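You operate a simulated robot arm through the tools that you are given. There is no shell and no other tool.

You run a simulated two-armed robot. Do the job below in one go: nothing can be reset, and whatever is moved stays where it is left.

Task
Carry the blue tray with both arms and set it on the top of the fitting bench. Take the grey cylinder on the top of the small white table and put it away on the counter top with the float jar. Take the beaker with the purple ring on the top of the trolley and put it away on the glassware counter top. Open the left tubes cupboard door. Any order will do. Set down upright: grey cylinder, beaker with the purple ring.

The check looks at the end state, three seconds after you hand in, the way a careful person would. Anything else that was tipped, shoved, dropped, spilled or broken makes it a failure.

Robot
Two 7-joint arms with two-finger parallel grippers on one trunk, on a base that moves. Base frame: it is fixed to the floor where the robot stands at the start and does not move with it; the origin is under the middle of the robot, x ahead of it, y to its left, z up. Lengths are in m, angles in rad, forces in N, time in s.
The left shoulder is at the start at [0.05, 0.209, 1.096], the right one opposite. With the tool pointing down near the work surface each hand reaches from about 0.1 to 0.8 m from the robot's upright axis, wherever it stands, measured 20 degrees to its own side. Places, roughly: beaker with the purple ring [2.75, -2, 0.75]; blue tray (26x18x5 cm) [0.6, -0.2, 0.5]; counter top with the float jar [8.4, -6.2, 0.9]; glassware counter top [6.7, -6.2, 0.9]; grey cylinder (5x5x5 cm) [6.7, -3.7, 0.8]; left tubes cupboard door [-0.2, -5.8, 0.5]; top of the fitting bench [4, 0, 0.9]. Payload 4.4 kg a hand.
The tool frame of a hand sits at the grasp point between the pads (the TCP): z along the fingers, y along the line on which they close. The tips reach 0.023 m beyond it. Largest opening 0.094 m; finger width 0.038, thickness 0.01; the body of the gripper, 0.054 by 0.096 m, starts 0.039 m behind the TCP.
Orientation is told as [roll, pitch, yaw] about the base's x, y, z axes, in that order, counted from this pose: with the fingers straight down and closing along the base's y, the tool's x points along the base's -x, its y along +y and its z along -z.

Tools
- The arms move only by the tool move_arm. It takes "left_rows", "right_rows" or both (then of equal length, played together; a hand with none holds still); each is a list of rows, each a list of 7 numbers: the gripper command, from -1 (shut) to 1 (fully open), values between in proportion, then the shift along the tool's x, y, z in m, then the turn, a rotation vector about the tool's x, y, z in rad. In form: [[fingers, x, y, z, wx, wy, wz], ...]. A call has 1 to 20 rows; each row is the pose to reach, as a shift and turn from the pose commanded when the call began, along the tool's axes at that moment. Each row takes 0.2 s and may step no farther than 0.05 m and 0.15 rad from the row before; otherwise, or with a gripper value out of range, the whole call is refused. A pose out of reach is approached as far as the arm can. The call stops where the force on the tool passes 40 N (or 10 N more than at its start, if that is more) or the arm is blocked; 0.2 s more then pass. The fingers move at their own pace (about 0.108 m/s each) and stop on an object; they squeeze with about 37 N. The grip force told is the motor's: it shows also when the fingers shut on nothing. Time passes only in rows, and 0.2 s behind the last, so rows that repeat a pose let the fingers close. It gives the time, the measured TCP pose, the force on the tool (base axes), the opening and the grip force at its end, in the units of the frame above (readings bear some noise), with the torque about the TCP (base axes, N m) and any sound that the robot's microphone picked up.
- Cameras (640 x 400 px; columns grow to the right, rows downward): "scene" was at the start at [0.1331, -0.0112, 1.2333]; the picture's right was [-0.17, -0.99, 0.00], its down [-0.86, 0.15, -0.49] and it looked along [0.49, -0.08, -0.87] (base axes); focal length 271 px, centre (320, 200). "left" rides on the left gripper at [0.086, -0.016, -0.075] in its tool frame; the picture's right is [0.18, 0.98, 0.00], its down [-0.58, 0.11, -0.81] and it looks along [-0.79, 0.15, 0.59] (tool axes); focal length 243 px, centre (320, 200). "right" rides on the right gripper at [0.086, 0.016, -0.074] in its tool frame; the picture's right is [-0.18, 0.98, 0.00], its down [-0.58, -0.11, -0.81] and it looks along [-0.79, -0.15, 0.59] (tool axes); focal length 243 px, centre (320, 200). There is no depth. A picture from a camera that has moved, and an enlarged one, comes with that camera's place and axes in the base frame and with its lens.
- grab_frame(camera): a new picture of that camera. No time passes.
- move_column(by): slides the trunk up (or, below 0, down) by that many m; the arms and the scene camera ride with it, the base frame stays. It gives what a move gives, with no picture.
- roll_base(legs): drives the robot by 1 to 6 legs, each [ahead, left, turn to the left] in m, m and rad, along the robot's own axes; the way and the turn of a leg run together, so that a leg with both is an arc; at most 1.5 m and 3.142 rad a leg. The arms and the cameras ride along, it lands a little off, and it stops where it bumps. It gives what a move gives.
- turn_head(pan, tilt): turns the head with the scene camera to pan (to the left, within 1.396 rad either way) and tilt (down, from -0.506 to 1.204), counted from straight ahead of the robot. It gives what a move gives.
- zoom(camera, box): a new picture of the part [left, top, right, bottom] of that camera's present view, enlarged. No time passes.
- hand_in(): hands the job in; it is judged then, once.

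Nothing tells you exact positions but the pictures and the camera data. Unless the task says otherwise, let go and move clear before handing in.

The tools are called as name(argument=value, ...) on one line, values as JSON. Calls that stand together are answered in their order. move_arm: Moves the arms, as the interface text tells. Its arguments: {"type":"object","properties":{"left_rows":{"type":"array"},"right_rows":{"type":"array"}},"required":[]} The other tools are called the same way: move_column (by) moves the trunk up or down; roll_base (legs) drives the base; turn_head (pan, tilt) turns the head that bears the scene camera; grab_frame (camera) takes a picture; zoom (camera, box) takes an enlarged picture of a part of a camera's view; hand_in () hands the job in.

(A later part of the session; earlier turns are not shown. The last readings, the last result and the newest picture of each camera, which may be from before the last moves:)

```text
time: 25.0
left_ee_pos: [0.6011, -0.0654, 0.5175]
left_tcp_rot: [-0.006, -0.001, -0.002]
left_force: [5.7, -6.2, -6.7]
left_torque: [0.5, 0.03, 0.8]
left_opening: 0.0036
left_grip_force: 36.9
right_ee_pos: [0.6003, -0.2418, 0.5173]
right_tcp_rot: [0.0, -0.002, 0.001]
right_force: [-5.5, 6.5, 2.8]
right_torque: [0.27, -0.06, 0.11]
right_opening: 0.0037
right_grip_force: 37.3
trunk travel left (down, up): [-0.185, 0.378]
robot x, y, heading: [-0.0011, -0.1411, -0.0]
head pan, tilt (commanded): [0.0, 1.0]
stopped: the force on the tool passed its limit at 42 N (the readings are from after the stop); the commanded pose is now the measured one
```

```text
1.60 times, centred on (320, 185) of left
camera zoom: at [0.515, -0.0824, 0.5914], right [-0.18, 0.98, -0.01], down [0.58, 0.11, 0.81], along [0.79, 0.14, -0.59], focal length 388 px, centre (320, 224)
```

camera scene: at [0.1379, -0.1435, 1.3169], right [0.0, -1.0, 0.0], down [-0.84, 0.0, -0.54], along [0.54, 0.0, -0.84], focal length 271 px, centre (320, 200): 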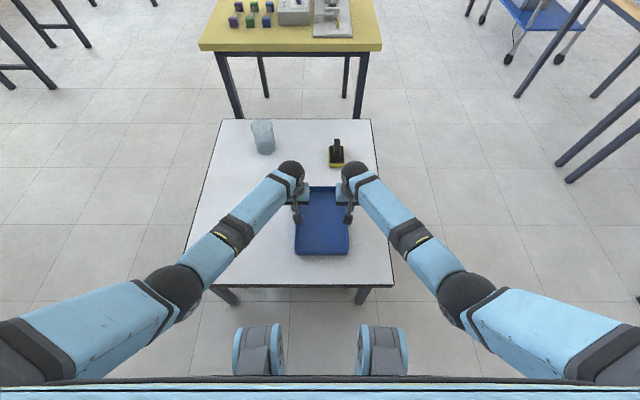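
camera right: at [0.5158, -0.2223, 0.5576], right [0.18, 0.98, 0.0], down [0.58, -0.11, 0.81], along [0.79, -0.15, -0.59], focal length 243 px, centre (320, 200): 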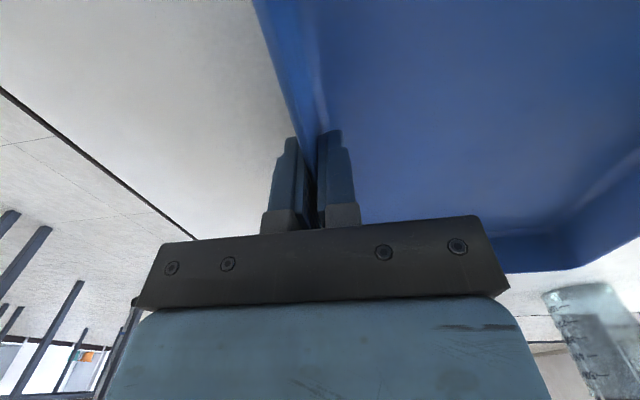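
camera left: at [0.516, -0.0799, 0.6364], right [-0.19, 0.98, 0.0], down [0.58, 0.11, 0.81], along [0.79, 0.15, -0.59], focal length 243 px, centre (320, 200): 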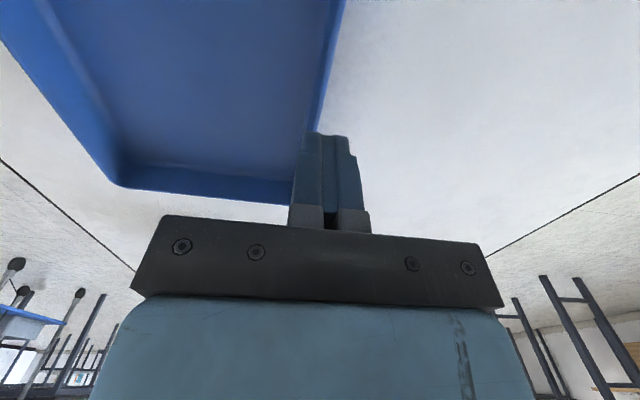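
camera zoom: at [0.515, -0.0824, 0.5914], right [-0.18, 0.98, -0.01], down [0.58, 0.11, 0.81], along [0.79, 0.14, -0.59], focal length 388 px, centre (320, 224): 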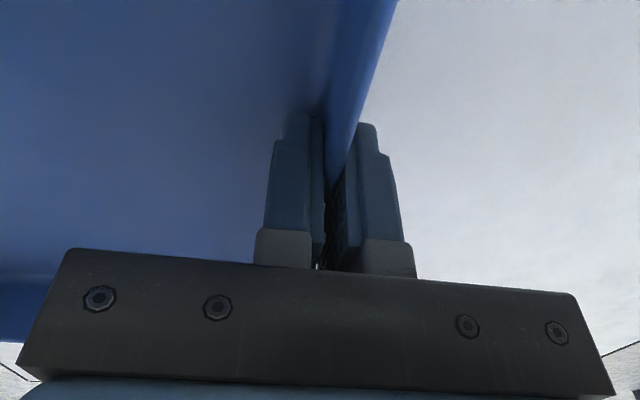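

The trunk rise holds; the closed chain is just stiff sideways. The forces have settled to a few newtons, so I keep raising the trunk in modest steps.

move_column(by=0.04)

zoom(camera="scene", box=[270, 170, 375, 270])

```text
time: 25.8
left_ee_pos: [0.6016, -0.0649, 0.557]
left_tcp_rot: [-0.006, -0.001, -0.002]
left_force: [2.8, -2.0, -6.4]
left_torque: [0.51, -0.09, 0.68]
left_opening: 0.0038
left_grip_force: 37.1
right_ee_pos: [0.6002, -0.2406, 0.5554]
right_tcp_rot: [0.001, -0.001, 0.002]
right_force: [-2.6, 0.8, 2.1]
right_torque: [0.22, 0.07, -0.06]
right_opening: 0.0037
right_grip_force: 36.7
trunk travel left (down, up): [-0.225, 0.338]
robot x, y, heading: [0.0009, -0.1386, -0.001]
head pan, tilt (commanded): [0.0, 1.0]
```

```text
4.00 times, centred on (322, 220) of scene
camera zoom: at [0.1382, -0.1435, 1.2869], right [0.0, -1.0, 0.0], down [-0.84, 0.0, -0.54], along [0.54, 0.0, -0.84], focal length 1083 px, centre (310, 120)
```

zoom: 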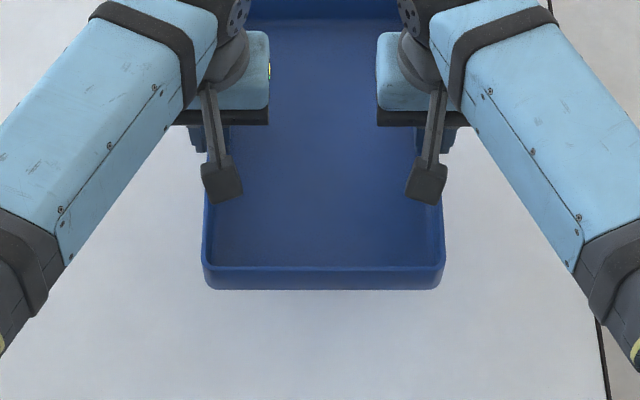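

The tray rises with the trunk and the forces are small. I raise further in steps.

move_column(by=0.1)

move_column(by=0.1)

zoom(camera="scene", box=[200, 100, 440, 280])

```text
time: 27.1
left_ee_pos: [0.6004, -0.0647, 0.6571]
left_tcp_rot: [-0.005, 0.0, -0.001]
left_force: [4.6, -2.5, -5.2]
left_torque: [0.52, 0.04, 0.72]
left_opening: 0.0038
left_grip_force: 37.3
right_ee_pos: [0.6017, -0.2416, 0.6567]
right_tcp_rot: [0.0, 0.001, 0.003]
right_force: [-4.4, 3.2, 3.5]
right_torque: [0.3, -0.02, -0.03]
right_opening: 0.0039
right_grip_force: 37.5
trunk travel left (down, up): [-0.325, 0.238]
robot x, y, heading: [0.0005, -0.1434, 0.006]
head pan, tilt (commanded): [0.0, 1.0]
```

```text
time: 28.5
left_ee_pos: [0.6016, -0.0652, 0.7559]
left_tcp_rot: [-0.005, -0.001, 0.0]
left_force: [3.1, -3.0, -6.7]
left_torque: [0.5, -0.02, 0.74]
left_opening: 0.0037
left_grip_force: 37.0
right_ee_pos: [0.5998, -0.2404, 0.7552]
right_tcp_rot: [0.0, -0.001, 0.002]
right_force: [-3.6, 3.5, 2.7]
right_torque: [0.29, 0.02, -0.06]
right_opening: 0.0037
right_grip_force: 37.3
trunk travel left (down, up): [-0.425, 0.138]
robot x, y, heading: [0.0016, -0.142, 0.003]
head pan, tilt (commanded): [0.0, 1.0]
```

```text
2.22 times, centred on (320, 190) of scene
camera zoom: at [0.1382, -0.1436, 1.4869], right [0.0, -1.0, 0.0], down [-0.84, 0.0, -0.54], along [0.54, 0.0, -0.84], focal length 602 px, centre (320, 222)
```

zoom: 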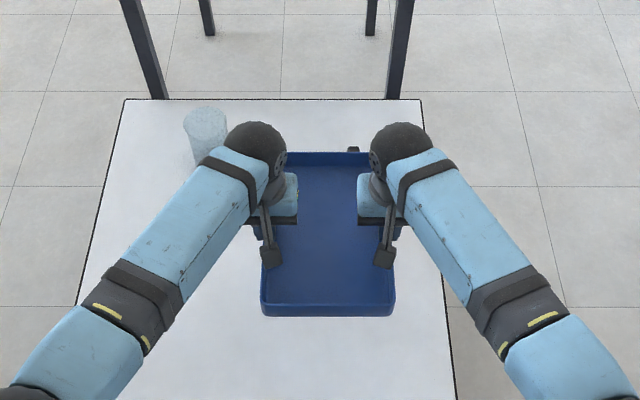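

The tray is held firmly and the weight reads about 4 N in total. I raise the trunk to its top, then lift a little more with the arms.

move_column(by=0.137)

move_arm(left_rows=[[-1, 0, 0, -0.005, 0, 0, 0], [-1, 0, 0, -0.01, 0, 0, 0], [-1, 0, 0, -0.015, 0, 0, 0], [-1, 0, 0, -0.02, 0, 0, 0], [-1, 0, 0, -0.02, 0, 0, 0]], right_rows=[[-1, 0, 0, -0.005, 0, 0, 0], [-1, 0, 0, -0.01, 0, 0, 0], [-1, 0, 0, -0.015, 0, 0, 0], [-1, 0, 0, -0.02, 0, 0, 0], [-1, 0, 0, -0.02, 0, 0, 0]])

```text
time: 30.1
left_ee_pos: [0.6011, -0.0651, 0.8938]
left_tcp_rot: [-0.005, 0.002, -0.001]
left_force: [2.4, -4.1, -5.7]
left_torque: [0.53, -0.02, 0.69]
left_opening: 0.0039
left_grip_force: 37.8
right_ee_pos: [0.6006, -0.2415, 0.8929]
right_tcp_rot: [0.0, -0.003, 0.001]
right_force: [-2.9, 4.2, 3.0]
right_torque: [0.27, 0.02, -0.09]
right_opening: 0.0038
right_grip_force: 37.2
trunk travel left (down, up): [-0.562, 0.001]
robot x, y, heading: [0.0033, -0.1421, -0.001]
head pan, tilt (commanded): [0.0, 1.0]
```

```text
time: 31.3
left_ee_pos: [0.6011, -0.0652, 0.9134]
left_tcp_rot: [-0.004, 0.0, -0.002]
left_force: [1.9, -6.9, -5.1]
left_torque: [0.5, -0.25, 0.55]
left_opening: 0.0039
left_grip_force: 37.1
right_ee_pos: [0.5997, -0.2404, 0.913]
right_tcp_rot: [-0.002, -0.002, 0.001]
right_force: [-2.5, 6.5, 2.9]
right_torque: [0.24, 0.28, -0.27]
right_opening: 0.0036
right_grip_force: 36.6
trunk travel left (down, up): [-0.562, 0.001]
robot x, y, heading: [-0.0003, -0.142, -0.001]
head pan, tilt (commanded): [0.0, 1.0]
```

The forces barely changed with the arm lift. I lift another 10 cm by the arms.

move_arm(left_rows=[[-1, 0, 0, -0.01, 0, 0, 0], [-1, 0, 0, -0.02, 0, 0, 0], [-1, 0, 0, -0.03, 0, 0, 0], [-1, 0, 0, -0.04, 0, 0, 0], [-1, 0, 0, -0.05, 0, 0, 0], [-1, 0, 0, -0.06, 0, 0, 0], [-1, 0, 0, -0.07, 0, 0, 0], [-1, 0, 0, -0.08, 0, 0, 0], [-1, 0, 0, -0.09, 0, 0, 0], [-1, 0, 0, -0.1, 0, 0, 0]], right_rows=[[-1, 0, 0, -0.01, 0, 0, 0], [-1, 0, 0, -0.02, 0, 0, 0], [-1, 0, 0, -0.03, 0, 0, 0], [-1, 0, 0, -0.04, 0, 0, 0], [-1, 0, 0, -0.05, 0, 0, 0], [-1, 0, 0, -0.06, 0, 0, 0], [-1, 0, 0, -0.07, 0, 0, 0], [-1, 0, 0, -0.08, 0, 0, 0], [-1, 0, 0, -0.09, 0, 0, 0], [-1, 0, 0, -0.1, 0, 0, 0]])

grab_frame(camera="scene")

turn_head(pan=-1.2, tilt=0.6)

grab_frame(camera="scene")

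```text
time: 33.5
left_ee_pos: [0.6007, -0.0648, 1.0135]
left_tcp_rot: [-0.005, -0.001, -0.002]
left_force: [-1.6, -7.4, -6.1]
left_torque: [0.52, -0.38, 0.17]
left_opening: 0.0035
left_grip_force: 37.1
right_ee_pos: [0.6, -0.2409, 1.0132]
right_tcp_rot: [0.0, -0.004, 0.0]
right_force: [2.1, 7.4, 3.8]
right_torque: [0.3, 0.32, -0.59]
right_opening: 0.0034
right_grip_force: 36.9
trunk travel left (down, up): [-0.562, 0.001]
robot x, y, heading: [0.0019, -0.1433, 0.004]
head pan, tilt (commanded): [0.0, 1.0]
```

```text
taken
camera scene: at [0.1378, -0.1435, 1.624], right [0.0, -1.0, 0.0], down [-0.84, 0.0, -0.54], along [0.54, 0.0, -0.84], focal length 271 px, centre (320, 200)
```

scene: 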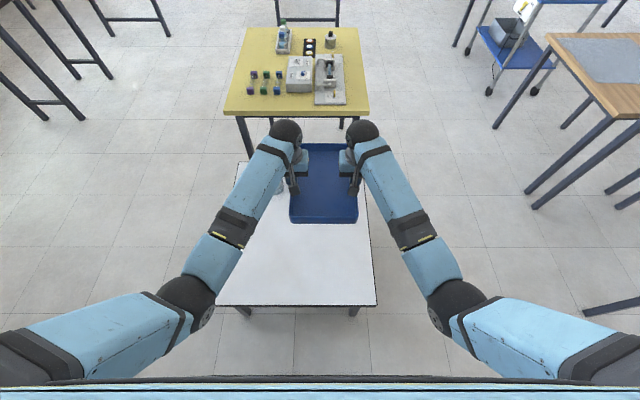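

```text
time: 34.9
left_ee_pos: [0.601, -0.0646, 1.0127]
left_tcp_rot: [-0.007, 0.001, -0.002]
left_force: [-2.1, -3.4, -7.1]
left_torque: [0.57, 0.27, 0.14]
left_opening: 0.0037
left_grip_force: 37.2
right_ee_pos: [0.6005, -0.2415, 1.0125]
right_tcp_rot: [0.001, -0.002, 0.002]
right_force: [2.7, 3.4, 4.0]
right_torque: [0.3, -0.29, -0.68]
right_opening: 0.0038
right_grip_force: 37.2
trunk travel left (down, up): [-0.562, 0.001]
robot x, y, heading: [0.0038, -0.1432, 0.003]
head pan, tilt (commanded): [-1.201, 0.6]
```

```text
taken
camera scene: at [0.1004, -0.2259, 1.656], right [-0.93, -0.36, 0.0], down [-0.21, 0.53, -0.82], along [0.3, -0.77, -0.57], focal length 271 px, centre (320, 200)
```

scene: 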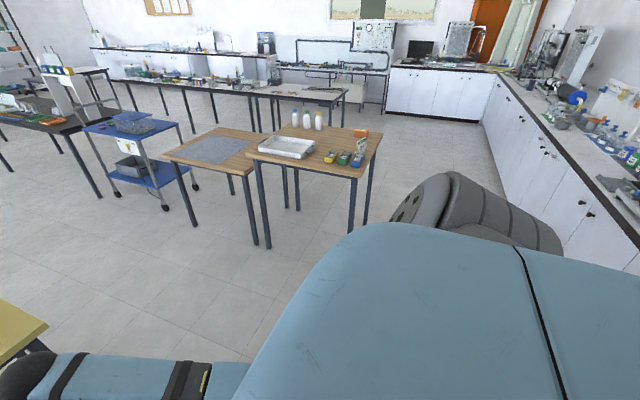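

The tray is at z≈1.0, held steadily. The corridor between the yellow table (right edge y≈-0.39) and the wooden tables (y≈-1.6) is clear, so I strafe right and drive forward in that corridor.

roll_base(legs=[[0, -0.84, 0]])

turn_head(pan=0, tilt=0.7)

grab_frame(camera="scene")

```text
time: 42.7
left_ee_pos: [0.602, -0.9105, 1.0138]
left_tcp_rot: [-0.007, 0.001, -0.005]
left_force: [-3.5, 5.7, -5.8]
left_torque: [0.62, -0.01, 0.05]
left_opening: 0.0037
left_grip_force: 36.8
right_ee_pos: [0.6001, -1.0858, 1.013]
right_tcp_rot: [0.0, -0.002, 0.002]
right_force: [4.2, -3.8, 3.6]
right_torque: [0.29, 0.0, -0.72]
right_opening: 0.0037
right_grip_force: 37.0
trunk travel left (down, up): [-0.562, 0.001]
robot x, y, heading: [0.0012, -0.9889, 0.001]
head pan, tilt (commanded): [-1.201, 0.6]
```

```text
time: 44.1
left_ee_pos: [0.601, -0.9117, 1.0136]
left_tcp_rot: [-0.006, 0.0, -0.003]
left_force: [-0.2, -1.1, -5.2]
left_torque: [0.42, -0.24, 0.35]
left_opening: 0.0036
left_grip_force: 37.1
right_ee_pos: [0.6009, -1.0867, 1.014]
right_tcp_rot: [-0.002, -0.001, 0.0]
right_force: [1.3, 0.7, 2.1]
right_torque: [0.13, 0.26, -0.44]
right_opening: 0.0035
right_grip_force: 36.8
trunk travel left (down, up): [-0.562, 0.001]
robot x, y, heading: [0.0008, -0.9929, 0.004]
head pan, tilt (commanded): [0.0, 0.7]
```

```text
taken
camera scene: at [0.1532, -0.9884, 1.6473], right [0.0, -1.0, 0.0], down [-0.64, 0.0, -0.76], along [0.76, 0.0, -0.64], focal length 271 px, centre (320, 200)
```

scene: 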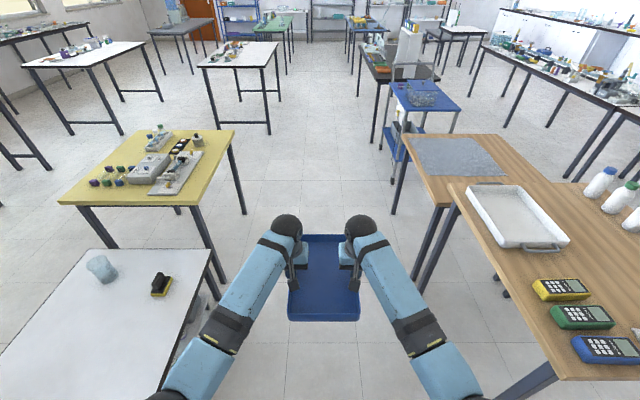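

The corridor ahead is clear. I drive forward 2.5 m in two legs.

roll_base(legs=[[1.25, 0, 0], [1.2, 0, 0]])

turn_head(pan=0.6, tilt=0.7)

grab_frame(camera="scene")

```text
time: 56.0
left_ee_pos: [3.0422, -0.8732, 1.0145]
left_tcp_rot: [-0.006, 0.001, 0.018]
left_force: [-1.7, 0.3, -4.5]
left_torque: [0.5, 0.03, 0.23]
left_opening: 0.0036
left_grip_force: 37.2
right_ee_pos: [3.0451, -1.0475, 1.013]
right_tcp_rot: [0.001, -0.003, 0.023]
right_force: [1.9, 0.9, 2.1]
right_torque: [0.19, -0.03, -0.56]
right_opening: 0.0039
right_grip_force: 36.5
trunk travel left (down, up): [-0.562, 0.001]
robot x, y, heading: [2.4455, -0.9628, 0.022]
head pan, tilt (commanded): [0.0, 0.7]
```

```text
time: 57.0
left_ee_pos: [3.0418, -0.8719, 1.0138]
left_tcp_rot: [-0.005, 0.0, 0.018]
left_force: [0.7, -0.1, -3.6]
left_torque: [0.38, -0.36, 0.42]
left_opening: 0.0034
left_grip_force: 37.6
right_ee_pos: [3.0452, -1.0486, 1.0124]
right_tcp_rot: [-0.001, -0.001, 0.022]
right_force: [-1.6, 1.2, 0.6]
right_torque: [0.06, 0.35, -0.39]
right_opening: 0.0037
right_grip_force: 36.9
trunk travel left (down, up): [-0.562, 0.001]
robot x, y, heading: [2.4429, -0.9643, 0.022]
head pan, tilt (commanded): [0.6, 0.7]
```

```text
taken
camera scene: at [2.5794, -0.9133, 1.6474], right [0.58, -0.81, 0.0], down [-0.52, -0.38, -0.76], along [0.62, 0.45, -0.64], focal length 271 px, centre (320, 200)
```

scene: 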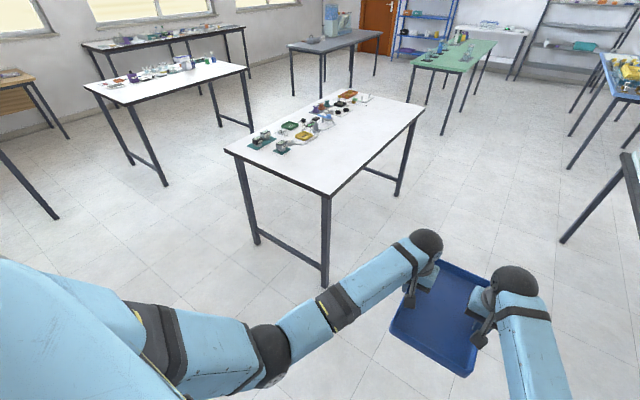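

The fitting bench spans x≈3.36–4.66, y≈-0.38–0.31 at z≈0.88, with all its parts on the left half; the right strip (y<0) is free. I move forward a bit, straighten, and strafe left to line up with y≈-0.2.

roll_base(legs=[[0.16, 0, -0.022], [0, 0.75, 0]])

turn_head(pan=0, tilt=0.75)

grab_frame(camera="scene")

```text
time: 65.0
left_ee_pos: [3.2014, -0.1401, 1.0129]
left_tcp_rot: [-0.005, 0.0, 0.005]
left_force: [0.1, -1.2, -3.4]
left_torque: [0.39, 0.02, 0.37]
left_opening: 0.0036
left_grip_force: 37.0
right_ee_pos: [3.2001, -0.3166, 1.014]
right_tcp_rot: [0.001, -0.002, 0.006]
right_force: [1.4, 0.6, 1.9]
right_torque: [0.12, -0.01, -0.45]
right_opening: 0.0037
right_grip_force: 36.6
trunk travel left (down, up): [-0.562, 0.001]
robot x, y, heading: [2.5997, -0.2209, 0.002]
head pan, tilt (commanded): [0.6, 0.7]
```

```text
time: 66.0
left_ee_pos: [3.2002, -0.1402, 1.0133]
left_tcp_rot: [-0.005, 0.0, 0.003]
left_force: [1.5, -0.5, -4.0]
left_torque: [0.33, -0.27, 0.45]
left_opening: 0.0036
left_grip_force: 37.1
right_ee_pos: [3.2008, -0.3157, 1.0123]
right_tcp_rot: [0.001, -0.001, 0.005]
right_force: [-1.0, 0.8, 1.4]
right_torque: [0.04, 0.3, -0.28]
right_opening: 0.0037
right_grip_force: 36.8
trunk travel left (down, up): [-0.562, 0.001]
robot x, y, heading: [2.5998, -0.2235, 0.004]
head pan, tilt (commanded): [0.0, 0.75]
```

```text
taken
camera scene: at [2.7513, -0.2207, 1.6431], right [0.01, -1.0, 0.0], down [-0.68, 0.0, -0.73], along [0.73, 0.0, -0.68], focal length 271 px, centre (320, 200)
```

scene: 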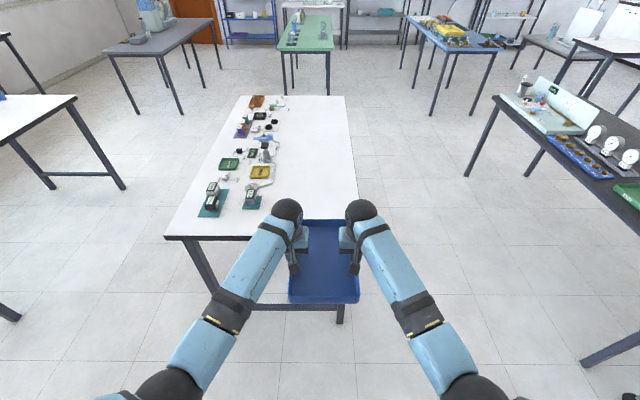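

The tray is centred at y≈-0.23, over the free strip; the nearest bench part ends at y≈-0.01. I drive forward 0.35 m so the tray is over the bench.

roll_base(legs=[[0.35, 0, 0]])

turn_head(pan=0, tilt=0.95)

grab_frame(camera="scene")

grab_frame(camera="left")

grab_frame(camera="right")

```text
time: 68.2
left_ee_pos: [3.5483, -0.1384, 1.0143]
left_tcp_rot: [-0.005, 0.001, -0.001]
left_force: [0.1, -1.8, -4.0]
left_torque: [0.39, 0.15, 0.42]
left_opening: 0.0033
left_grip_force: 37.3
right_ee_pos: [3.5486, -0.3138, 1.0126]
right_tcp_rot: [-0.002, -0.001, 0.005]
right_force: [-1.2, 0.8, 1.5]
right_torque: [0.01, -0.11, -0.3]
right_opening: 0.0033
right_grip_force: 36.7
trunk travel left (down, up): [-0.562, 0.001]
robot x, y, heading: [2.947, -0.2202, 0.005]
head pan, tilt (commanded): [0.0, 0.75]
```

```text
time: 69.0
left_ee_pos: [3.5477, -0.1377, 1.0118]
left_tcp_rot: [-0.005, 0.003, 0.002]
left_force: [1.8, -0.3, -2.4]
left_torque: [0.31, -0.19, 0.46]
left_opening: 0.0037
left_grip_force: 36.8
right_ee_pos: [3.548, -0.3141, 1.0126]
right_tcp_rot: [0.001, -0.002, 0.005]
right_force: [-1.7, 0.7, 0.0]
right_torque: [-0.01, 0.19, -0.23]
right_opening: 0.0036
right_grip_force: 37.1
trunk travel left (down, up): [-0.562, 0.001]
robot x, y, heading: [2.945, -0.2219, 0.005]
head pan, tilt (commanded): [0.0, 0.949]
```

```text
taken
camera scene: at [3.0889, -0.2189, 1.6276], right [0.01, -1.0, 0.0], down [-0.81, 0.0, -0.58], along [0.58, 0.0, -0.81], focal length 271 px, centre (320, 200)
```

scene: 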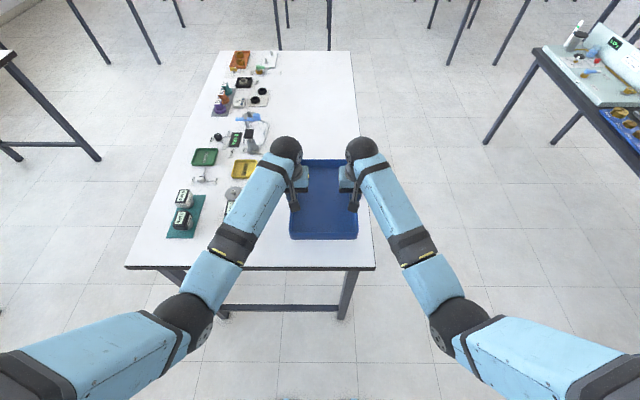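

```text
taken
camera left: at [3.4626, -0.1553, 1.0874], right [-0.19, 0.98, 0.0], down [0.58, 0.11, 0.81], along [0.79, 0.15, -0.59], focal length 243 px, centre (320, 200)
```

left: 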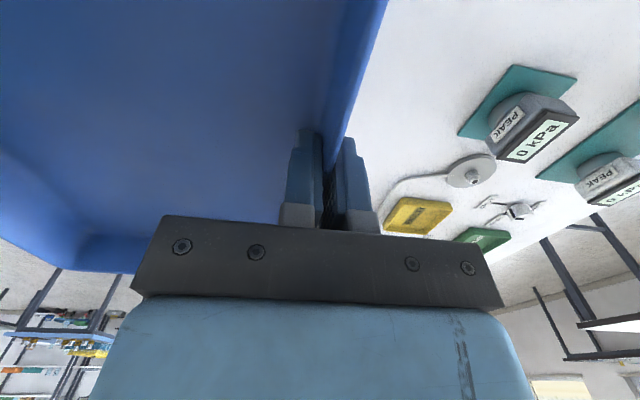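

```text
taken
camera right: at [3.4633, -0.2979, 1.088], right [0.18, 0.98, 0.0], down [0.58, -0.1, 0.81], along [0.79, -0.14, -0.59], focal length 243 px, centre (320, 200)
```

right: 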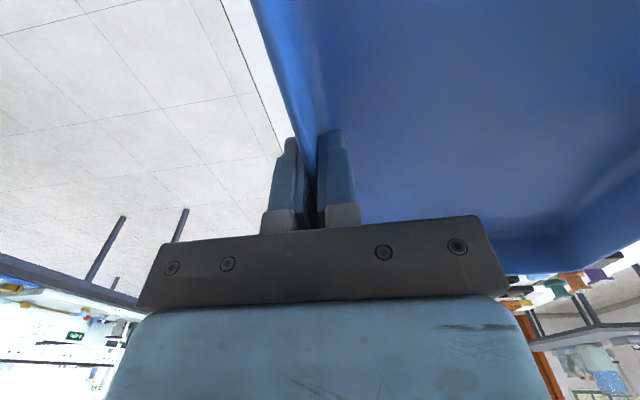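

The tray hangs over the free strip, about 2.5 cm inside the bench's near edge. I move 4 cm further in, then lower with the trunk in steps.

roll_base(legs=[[0.04, 0, 0]])

move_column(by=-0.07)

zoom(camera="scene", box=[230, 130, 410, 280])

grab_frame(camera="left")

```text
time: 69.9
left_ee_pos: [3.586, -0.1388, 1.0157]
left_tcp_rot: [-0.005, -0.001, 0.002]
left_force: [0.6, -0.1, -3.4]
left_torque: [0.3, -0.11, 0.48]
left_opening: 0.0035
left_grip_force: 37.2
right_ee_pos: [3.5849, -0.3141, 1.0144]
right_tcp_rot: [0.001, -0.004, 0.005]
right_force: [-1.8, 1.0, 0.5]
right_torque: [-0.01, 0.06, -0.3]
right_opening: 0.0033
right_grip_force: 37.6
trunk travel left (down, up): [-0.562, 0.001]
robot x, y, heading: [2.9853, -0.2181, 0.006]
head pan, tilt (commanded): [0.0, 0.949]
```

```text
time: 70.9
left_ee_pos: [3.5864, -0.138, 0.9439]
left_tcp_rot: [-0.006, 0.001, 0.002]
left_force: [1.8, -0.7, -3.4]
left_torque: [0.24, -0.1, 0.49]
left_opening: 0.0039
left_grip_force: 36.5
right_ee_pos: [3.5872, -0.314, 0.943]
right_tcp_rot: [0.0, -0.001, 0.006]
right_force: [-1.0, 1.3, -0.3]
right_torque: [-0.07, 0.1, -0.24]
right_opening: 0.0039
right_grip_force: 37.0
trunk travel left (down, up): [-0.492, 0.071]
robot x, y, heading: [2.9823, -0.2212, 0.003]
head pan, tilt (commanded): [0.0, 0.949]
```

```text
2.67 times, centred on (320, 205) of scene
camera zoom: at [3.1275, -0.2187, 1.5576], right [0.01, -1.0, 0.0], down [-0.81, 0.0, -0.58], along [0.58, 0.0, -0.81], focal length 722 px, centre (320, 187)
```

zoom: 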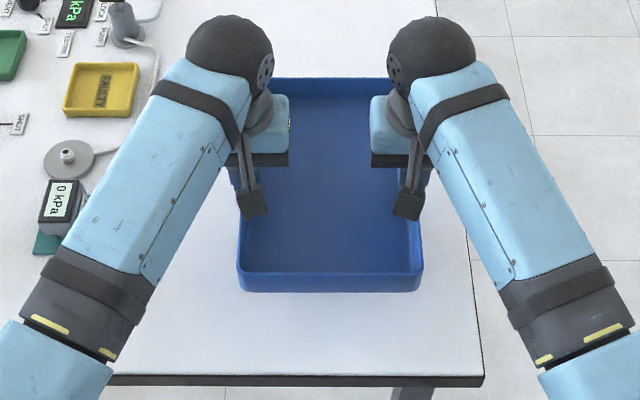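

```text
taken
camera left: at [3.5014, -0.1553, 1.0176], right [-0.19, 0.98, 0.0], down [0.58, 0.11, 0.81], along [0.79, 0.15, -0.59], focal length 243 px, centre (320, 200)
```

left: 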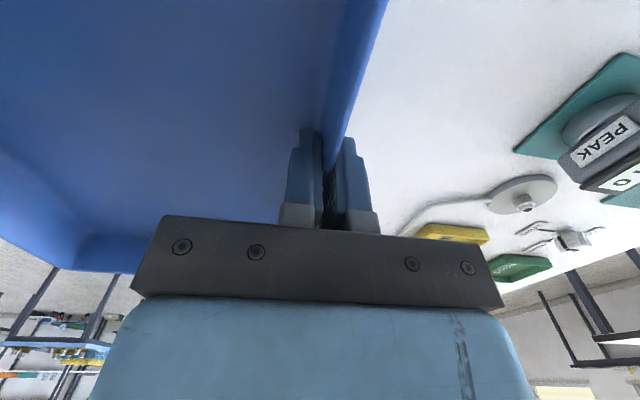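

The tray is about 3 cm above the top. I keep lowering in small steps until the contact shows.

move_column(by=-0.02)

move_column(by=-0.008)

zoom(camera="scene", box=[230, 130, 410, 280])

```text
time: 71.6
left_ee_pos: [3.5881, -0.1384, 0.9236]
left_tcp_rot: [-0.005, 0.0, 0.002]
left_force: [1.7, -1.0, -3.2]
left_torque: [0.27, -0.06, 0.48]
left_opening: 0.0037
left_grip_force: 36.5
right_ee_pos: [3.5861, -0.3142, 0.9229]
right_tcp_rot: [-0.001, -0.001, 0.004]
right_force: [-2.2, 1.3, 0.3]
right_torque: [-0.02, 0.04, -0.25]
right_opening: 0.0038
right_grip_force: 36.8
trunk travel left (down, up): [-0.472, 0.091]
robot x, y, heading: [2.9882, -0.2208, 0.008]
head pan, tilt (commanded): [0.0, 0.949]
```

```text
time: 72.2
left_ee_pos: [3.5873, -0.1382, 0.9153]
left_tcp_rot: [-0.005, 0.001, 0.003]
left_force: [2.3, -1.1, -3.1]
left_torque: [0.28, 0.0, 0.52]
left_opening: 0.0035
left_grip_force: 36.9
right_ee_pos: [3.5868, -0.3137, 0.915]
right_tcp_rot: [-0.001, -0.001, 0.005]
right_force: [-1.3, 0.9, 0.5]
right_torque: [-0.04, 0.02, -0.23]
right_opening: 0.0036
right_grip_force: 37.0
trunk travel left (down, up): [-0.464, 0.099]
robot x, y, heading: [2.9873, -0.2191, 0.004]
head pan, tilt (commanded): [0.0, 0.949]
```

```text
2.67 times, centred on (320, 205) of scene
camera zoom: at [3.1273, -0.2187, 1.5296], right [0.01, -1.0, 0.0], down [-0.81, 0.0, -0.58], along [0.58, 0.0, -0.81], focal length 722 px, centre (320, 187)
```

zoom: 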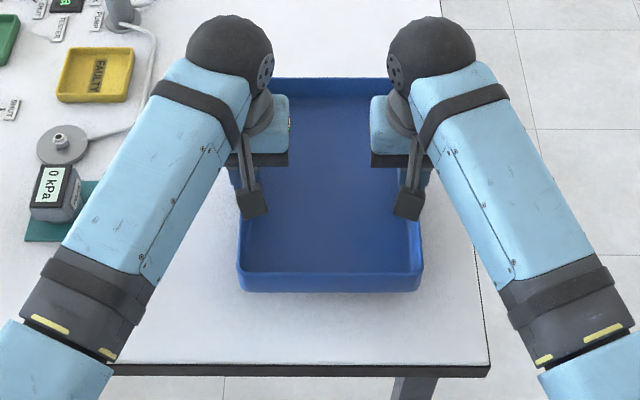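

Still hanging just above the bench (shadow close under it). I continue in finer steps.

move_column(by=-0.006)

move_column(by=-0.005)

move_column(by=-0.004)

zoom(camera="scene", box=[230, 130, 410, 280])

```text
time: 72.7
left_ee_pos: [3.5861, -0.1372, 0.9093]
left_tcp_rot: [-0.003, 0.003, 0.003]
left_force: [1.8, -1.3, -2.5]
left_torque: [0.25, 0.03, 0.52]
left_opening: 0.0036
left_grip_force: 37.0
right_ee_pos: [3.5871, -0.3136, 0.9097]
right_tcp_rot: [0.0, -0.001, 0.005]
right_force: [-0.9, 0.8, -0.7]
right_torque: [-0.03, -0.03, -0.22]
right_opening: 0.0036
right_grip_force: 36.9
trunk travel left (down, up): [-0.458, 0.105]
robot x, y, heading: [2.9899, -0.2229, 0.005]
head pan, tilt (commanded): [0.0, 0.949]
```

```text
time: 73.3
left_ee_pos: [3.5872, -0.1371, 0.9045]
left_tcp_rot: [-0.006, 0.001, 0.002]
left_force: [1.8, -0.8, -2.5]
left_torque: [0.27, 0.06, 0.48]
left_opening: 0.0039
left_grip_force: 36.9
right_ee_pos: [3.5869, -0.3145, 0.9035]
right_tcp_rot: [0.0, -0.002, 0.005]
right_force: [-1.0, 2.1, -0.3]
right_torque: [-0.04, -0.01, -0.23]
right_opening: 0.0038
right_grip_force: 36.5
trunk travel left (down, up): [-0.453, 0.11]
robot x, y, heading: [2.9862, -0.2165, 0.003]
head pan, tilt (commanded): [0.0, 0.949]
```

```text
time: 73.8
left_ee_pos: [3.5868, -0.1382, 0.9003]
left_tcp_rot: [-0.004, 0.003, 0.001]
left_force: [1.0, -0.8, -2.7]
left_torque: [0.29, 0.0, 0.47]
left_opening: 0.0036
left_grip_force: 37.1
right_ee_pos: [3.5869, -0.313, 0.8996]
right_tcp_rot: [0.001, -0.001, 0.006]
right_force: [-2.3, 0.7, 0.8]
right_torque: [0.05, 0.0, -0.24]
right_opening: 0.0036
right_grip_force: 37.5
trunk travel left (down, up): [-0.449, 0.114]
robot x, y, heading: [2.9876, -0.2196, 0.008]
head pan, tilt (commanded): [0.0, 0.949]
```

```text
2.67 times, centred on (320, 205) of scene
camera zoom: at [3.1275, -0.2187, 1.5146], right [0.01, -1.0, 0.0], down [-0.81, 0.0, -0.58], along [0.58, 0.0, -0.81], focal length 722 px, centre (320, 187)
```

zoom: 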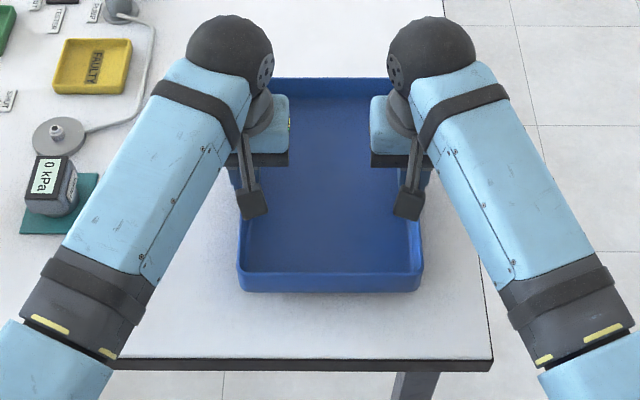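

No contact yet at TCP 0.900. I go on down.

move_column(by=-0.005)

move_column(by=-0.005)

move_column(by=-0.005)

zoom(camera="scene", box=[230, 130, 410, 280])

```text
time: 74.3
left_ee_pos: [3.5869, -0.138, 0.895]
left_tcp_rot: [-0.006, 0.001, 0.0]
left_force: [1.6, -0.6, -3.5]
left_torque: [0.26, -0.01, 0.44]
left_opening: 0.0038
left_grip_force: 37.1
right_ee_pos: [3.5873, -0.3137, 0.8953]
right_tcp_rot: [0.002, -0.001, 0.006]
right_force: [-1.9, 0.1, 0.1]
right_torque: [-0.01, -0.07, -0.27]
right_opening: 0.004
right_grip_force: 36.9
trunk travel left (down, up): [-0.444, 0.119]
robot x, y, heading: [2.9887, -0.2196, 0.002]
head pan, tilt (commanded): [0.0, 0.949]
```

```text
time: 74.9
left_ee_pos: [3.5884, -0.1382, 0.8899]
left_tcp_rot: [-0.007, 0.0, 0.003]
left_force: [0.7, -0.3, 1.6]
left_torque: [0.34, 0.54, 0.41]
left_opening: 0.0035
left_grip_force: 37.0
right_ee_pos: [3.587, -0.3139, 0.89]
right_tcp_rot: [0.0, -0.001, 0.006]
right_force: [-0.2, -0.7, 2.0]
right_torque: [0.07, 0.32, -0.29]
right_opening: 0.0036
right_grip_force: 36.9
trunk travel left (down, up): [-0.439, 0.124]
robot x, y, heading: [2.9892, -0.2167, 0.01]
head pan, tilt (commanded): [0.0, 0.949]
```

```text
time: 75.4
left_ee_pos: [3.5861, -0.1378, 0.8923]
left_tcp_rot: [-0.005, -0.009, 0.001]
left_force: [9.0, 3.3, 26.0]
left_torque: [0.42, 0.39, 0.3]
left_opening: 0.0035
left_grip_force: 37.3
right_ee_pos: [3.5863, -0.3138, 0.8896]
right_tcp_rot: [0.001, -0.011, 0.004]
right_force: [8.6, -1.9, 25.2]
right_torque: [-0.04, 0.46, -0.23]
right_opening: 0.0037
right_grip_force: 37.1
trunk travel left (down, up): [-0.434, 0.129]
robot x, y, heading: [2.9864, -0.2204, 0.005]
head pan, tilt (commanded): [0.0, 0.949]
```

```text
2.67 times, centred on (320, 205) of scene
camera zoom: at [3.1235, -0.2187, 1.5008], right [0.01, -1.0, 0.0], down [-0.81, 0.0, -0.58], along [0.58, 0.0, -0.81], focal length 722 px, centre (320, 187)
```

zoom: 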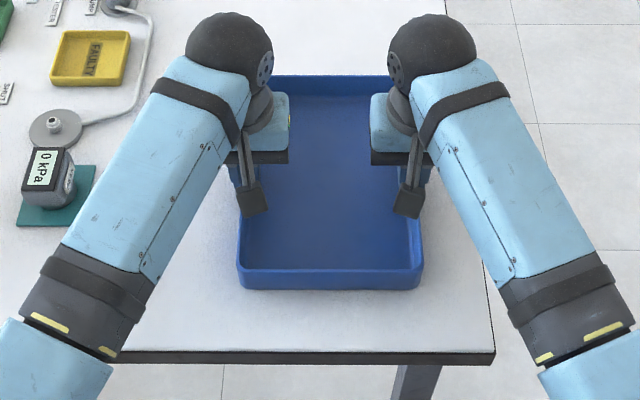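

The tray now rests on the bench (about 25 N up on each hand). I relieve the press by 4 mm, then open both hands fully.

move_column(by=0.004)

move_arm(left_rows=[[-0.8, 0, 0, 0, 0, 0, 0], [-0.6, 0, 0, 0, 0, 0, 0], [-0.3, 0, 0, 0, 0, 0, 0], [0.1, 0, 0, 0, 0, 0, 0], [0.6, 0, 0, 0, 0, 0, 0], [1, 0, 0, 0, 0, 0, 0], [1, 0, 0, 0, 0, 0, 0]], right_rows=[[-0.8, 0, 0, 0, 0, 0, 0], [-0.6, 0, 0, 0, 0, 0, 0], [-0.3, 0, 0, 0, 0, 0, 0], [0.1, 0, 0, 0, 0, 0, 0], [0.6, 0, 0, 0, 0, 0, 0], [1, 0, 0, 0, 0, 0, 0], [1, 0, 0, 0, 0, 0, 0]])

grab_frame(camera="left")

grab_frame(camera="right")

```text
time: 76.0
left_ee_pos: [3.5858, -0.1378, 0.8903]
left_tcp_rot: [-0.007, -0.001, 0.001]
left_force: [6.0, 2.2, 14.5]
left_torque: [0.35, -1.08, 0.37]
left_opening: 0.0036
left_grip_force: 36.8
right_ee_pos: [3.5854, -0.3142, 0.8899]
right_tcp_rot: [-0.002, -0.004, 0.006]
right_force: [3.7, -1.4, 13.2]
right_torque: [0.04, -1.08, -0.45]
right_opening: 0.0037
right_grip_force: 36.6
trunk travel left (down, up): [-0.438, 0.125]
robot x, y, heading: [2.9871, -0.2214, 0.007]
head pan, tilt (commanded): [0.0, 0.949]
```

```text
time: 77.5
left_ee_pos: [3.5879, -0.1378, 0.8896]
left_tcp_rot: [-0.006, -0.001, 0.003]
left_force: [0.2, 0.1, 0.0]
left_torque: [-0.02, -0.01, 0.0]
left_opening: 0.0939
left_grip_force: 0.1
right_ee_pos: [3.5866, -0.3149, 0.8887]
right_tcp_rot: [0.0, -0.002, 0.004]
right_force: [-0.5, -0.1, -0.2]
right_torque: [0.0, -0.04, -0.02]
right_opening: 0.0938
right_grip_force: 0.1
trunk travel left (down, up): [-0.438, 0.125]
robot x, y, heading: [2.9902, -0.2178, 0.005]
head pan, tilt (commanded): [0.0, 0.949]
```

```text
taken
camera left: at [3.5012, -0.1554, 0.9637], right [-0.19, 0.98, 0.0], down [0.58, 0.11, 0.81], along [0.79, 0.15, -0.59], focal length 243 px, centre (320, 200)
```

left: 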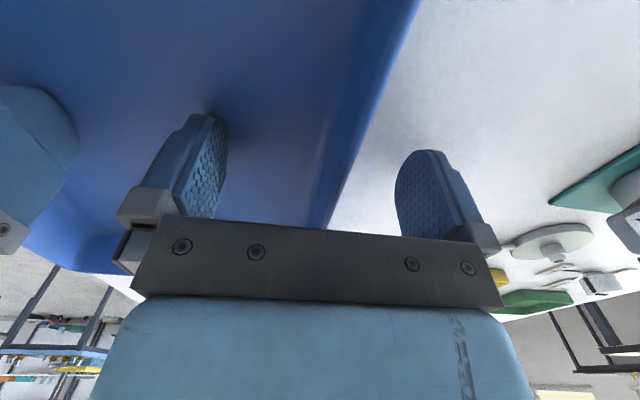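

```text
taken
camera right: at [3.5019, -0.2978, 0.9642], right [0.18, 0.98, 0.0], down [0.58, -0.11, 0.81], along [0.79, -0.14, -0.59], focal length 243 px, centre (320, 200)
```

right: 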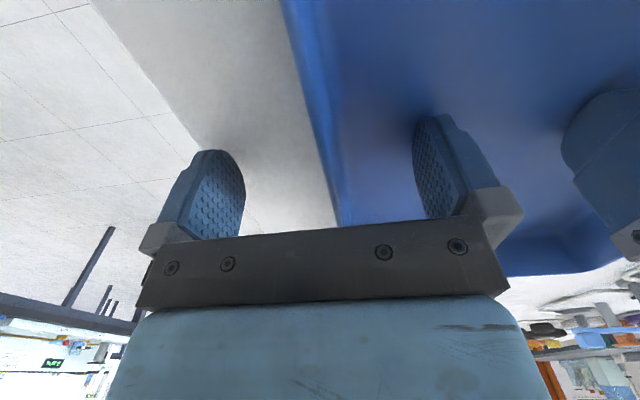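

Both hands are free of the tray. I raise the trunk straight up by 12 cm and check the tray from above.

move_column(by=0.12)

grab_frame(camera="scene")

```text
time: 79.0
left_ee_pos: [3.5869, -0.1379, 1.0086]
left_tcp_rot: [-0.006, 0.001, 0.002]
left_force: [0.9, 0.1, 0.6]
left_torque: [-0.02, 0.0, -0.05]
left_opening: 0.0937
left_grip_force: 0.1
right_ee_pos: [3.5885, -0.3139, 1.0089]
right_tcp_rot: [0.0, -0.001, 0.005]
right_force: [0.2, 0.0, 0.3]
right_torque: [0.0, 0.01, 0.03]
right_opening: 0.0936
right_grip_force: 0.0
trunk travel left (down, up): [-0.558, 0.005]
robot x, y, heading: [2.9834, -0.218, 0.008]
head pan, tilt (commanded): [0.0, 0.949]
```

```text
taken
camera scene: at [3.1275, -0.2187, 1.6235], right [0.01, -1.0, 0.0], down [-0.81, 0.0, -0.58], along [0.58, 0.0, -0.81], focal length 271 px, centre (320, 200)
```

scene: 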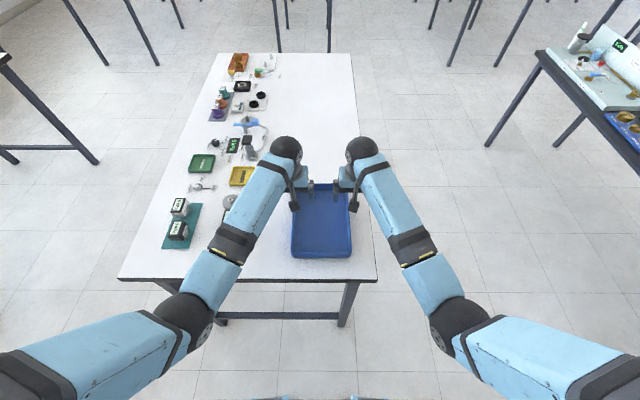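

The tray sits level on the bench, clear of everything. Now I back away, pull the hands closer in, and go to the trolley for the beaker.

roll_base(legs=[[-0.38, 0, 0]])

move_arm(left_rows=[[1, 0.03, 0.01, -0.005, 0, 0, 0], [1, 0.06, 0.02, -0.01, 0, 0, 0], [1, 0.09, 0.03, -0.015, 0, 0, 0], [1, 0.12, 0.04, -0.02, 0, 0, 0], [1, 0.15, 0.05, -0.025, 0, 0, 0], [1, 0.18, 0.06, -0.03, 0, 0, 0]], right_rows=[[1, 0.03, -0.01, -0.005, 0, 0, 0], [1, 0.06, -0.02, -0.01, 0, 0, 0], [1, 0.09, -0.03, -0.015, 0, 0, 0], [1, 0.12, -0.04, -0.02, 0, 0, 0], [1, 0.15, -0.05, -0.025, 0, 0, 0], [1, 0.18, -0.06, -0.03, 0, 0, 0]])

grab_frame(camera="scene")

turn_head(pan=-1.1, tilt=0.5)

grab_frame(camera="scene")

```text
time: 81.5
left_ee_pos: [3.209, -0.1403, 1.0085]
left_tcp_rot: [-0.006, 0.002, 0.001]
left_force: [0.8, 0.7, 0.5]
left_torque: [0.0, 0.0, 0.0]
left_opening: 0.0941
left_grip_force: 0.0
right_ee_pos: [3.2097, -0.3158, 1.0087]
right_tcp_rot: [0.0, -0.002, 0.003]
right_force: [0.5, 0.1, 0.1]
right_torque: [0.02, 0.02, 0.0]
right_opening: 0.0939
right_grip_force: 0.0
trunk travel left (down, up): [-0.558, 0.005]
robot x, y, heading: [2.6075, -0.2219, 0.007]
head pan, tilt (commanded): [0.0, 0.949]
```

```text
time: 82.8
left_ee_pos: [3.0265, -0.0805, 1.0415]
left_tcp_rot: [-0.004, -0.001, 0.001]
left_force: [-0.2, -0.7, 0.3]
left_torque: [-0.02, 0.0, -0.01]
left_opening: 0.0941
left_grip_force: 0.1
right_ee_pos: [3.0274, -0.3754, 1.0411]
right_tcp_rot: [-0.001, -0.003, 0.003]
right_force: [-0.9, 0.7, 0.3]
right_torque: [0.0, -0.04, -0.02]
right_opening: 0.0938
right_grip_force: 0.0
trunk travel left (down, up): [-0.558, 0.005]
robot x, y, heading: [2.6095, -0.222, 0.002]
head pan, tilt (commanded): [0.0, 0.949]
```

```text
taken
camera scene: at [2.746, -0.2206, 1.624], right [0.0, -1.0, 0.0], down [-0.81, 0.0, -0.58], along [0.58, 0.0, -0.81], focal length 271 px, centre (320, 200)
```

scene: 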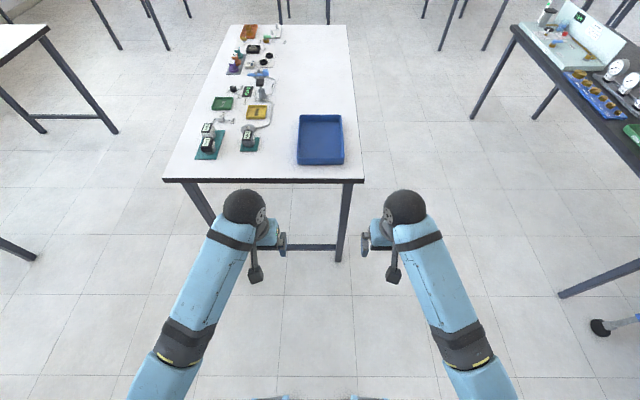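

```text
time: 84.2
left_ee_pos: [3.0289, -0.0807, 1.0406]
left_tcp_rot: [-0.006, 0.003, 0.001]
left_force: [-0.7, 0.0, 0.6]
left_torque: [-0.02, -0.01, -0.04]
left_opening: 0.094
left_grip_force: 0.1
right_ee_pos: [3.0289, -0.3775, 1.0377]
right_tcp_rot: [-0.001, -0.002, 0.002]
right_force: [-0.6, -0.6, -0.4]
right_torque: [-0.01, -0.02, 0.02]
right_opening: 0.0939
right_grip_force: 0.0
trunk travel left (down, up): [-0.558, 0.005]
robot x, y, heading: [2.6084, -0.2202, 0.003]
head pan, tilt (commanded): [-1.1, 0.499]
```

```text
taken
camera scene: at [2.7181, -0.3018, 1.6611], right [-0.89, -0.46, 0.0], down [-0.22, 0.43, -0.88], along [0.4, -0.78, -0.48], focal length 271 px, centre (320, 200)
```

scene: 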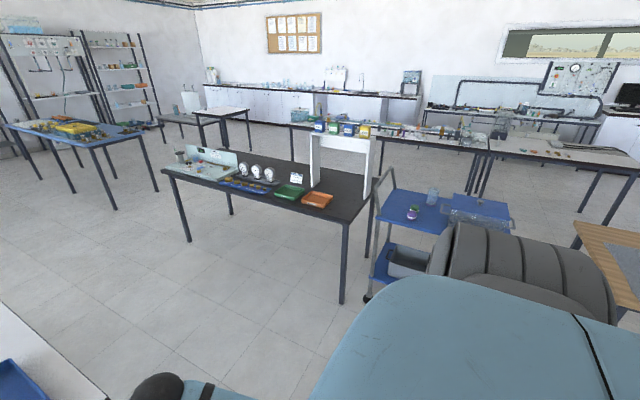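

The tray is well placed. On the trolley I can make out coloured beakers. I strafe right to y≈-1.0, then turn to face the trolley.

roll_base(legs=[[0, -0.78, 0], [0, 0, -1.571]])

turn_head(pan=0, tilt=0.7)

grab_frame(camera="scene")

```text
time: 95.3
left_ee_pos: [2.7616, -1.4269, 1.0394]
left_tcp_rot: [-0.006, 0.003, -1.555]
left_force: [-0.2, 0.5, 0.5]
left_torque: [-0.02, 0.0, 0.02]
left_opening: 0.0941
left_grip_force: 0.0
right_ee_pos: [2.4629, -1.4316, 1.0383]
right_tcp_rot: [0.0, -0.001, -1.551]
right_force: [0.3, 0.4, 0.2]
right_torque: [-0.02, -0.01, 0.03]
right_opening: 0.0941
right_grip_force: 0.1
trunk travel left (down, up): [-0.558, 0.005]
robot x, y, heading: [2.6135, -1.0079, -1.554]
head pan, tilt (commanded): [-1.1, 0.499]
```

```text
time: 96.6
left_ee_pos: [2.7622, -1.4263, 1.0389]
left_tcp_rot: [-0.006, 0.002, -1.555]
left_force: [0.3, 0.6, -0.9]
left_torque: [-0.01, -0.02, 0.0]
left_opening: 0.094
left_grip_force: 0.1
right_ee_pos: [2.4627, -1.4305, 1.0399]
right_tcp_rot: [0.0, -0.001, -1.551]
right_force: [-0.5, -0.4, -0.2]
right_torque: [0.0, -0.02, -0.01]
right_opening: 0.094
right_grip_force: 0.1
trunk travel left (down, up): [-0.558, 0.005]
robot x, y, heading: [2.6099, -1.0065, -1.547]
head pan, tilt (commanded): [0.0, 0.7]
```

```text
taken
camera scene: at [2.616, -1.1601, 1.6434], right [-1.0, -0.02, 0.0], down [-0.01, 0.64, -0.77], along [0.01, -0.76, -0.64], focal length 271 px, centre (320, 200)
```

scene: 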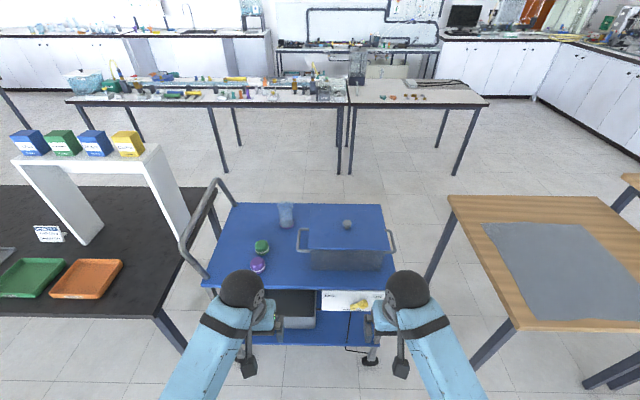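

zoom(camera="scene", box=[200, 180, 420, 310])

grab_frame(camera="left")

```text
2.91 times, centred on (310, 245) of scene
camera zoom: at [2.616, -1.1601, 1.6434], right [-1.0, -0.02, 0.0], down [-0.01, 0.64, -0.77], along [0.01, -0.76, -0.64], focal length 788 px, centre (349, 69)
```

zoom: 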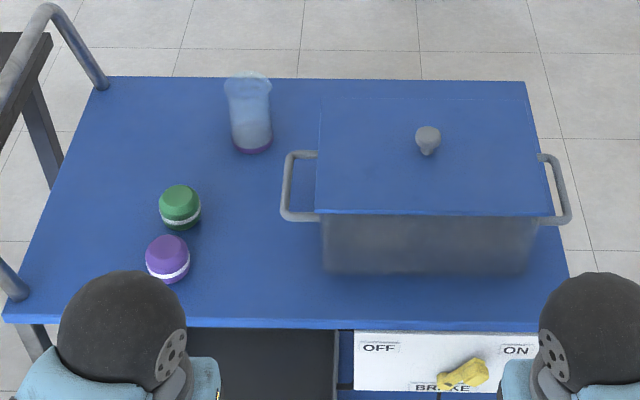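

```text
taken
camera left: at [2.7436, -1.3413, 1.1136], right [0.98, 0.2, 0.0], down [0.12, -0.58, 0.81], along [0.16, -0.79, -0.59], focal length 243 px, centre (320, 200)
```

left: 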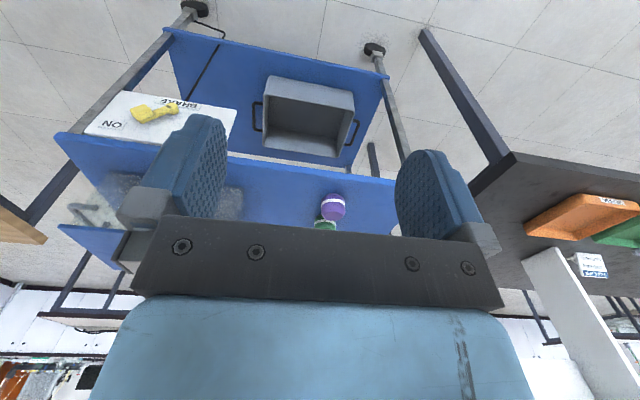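

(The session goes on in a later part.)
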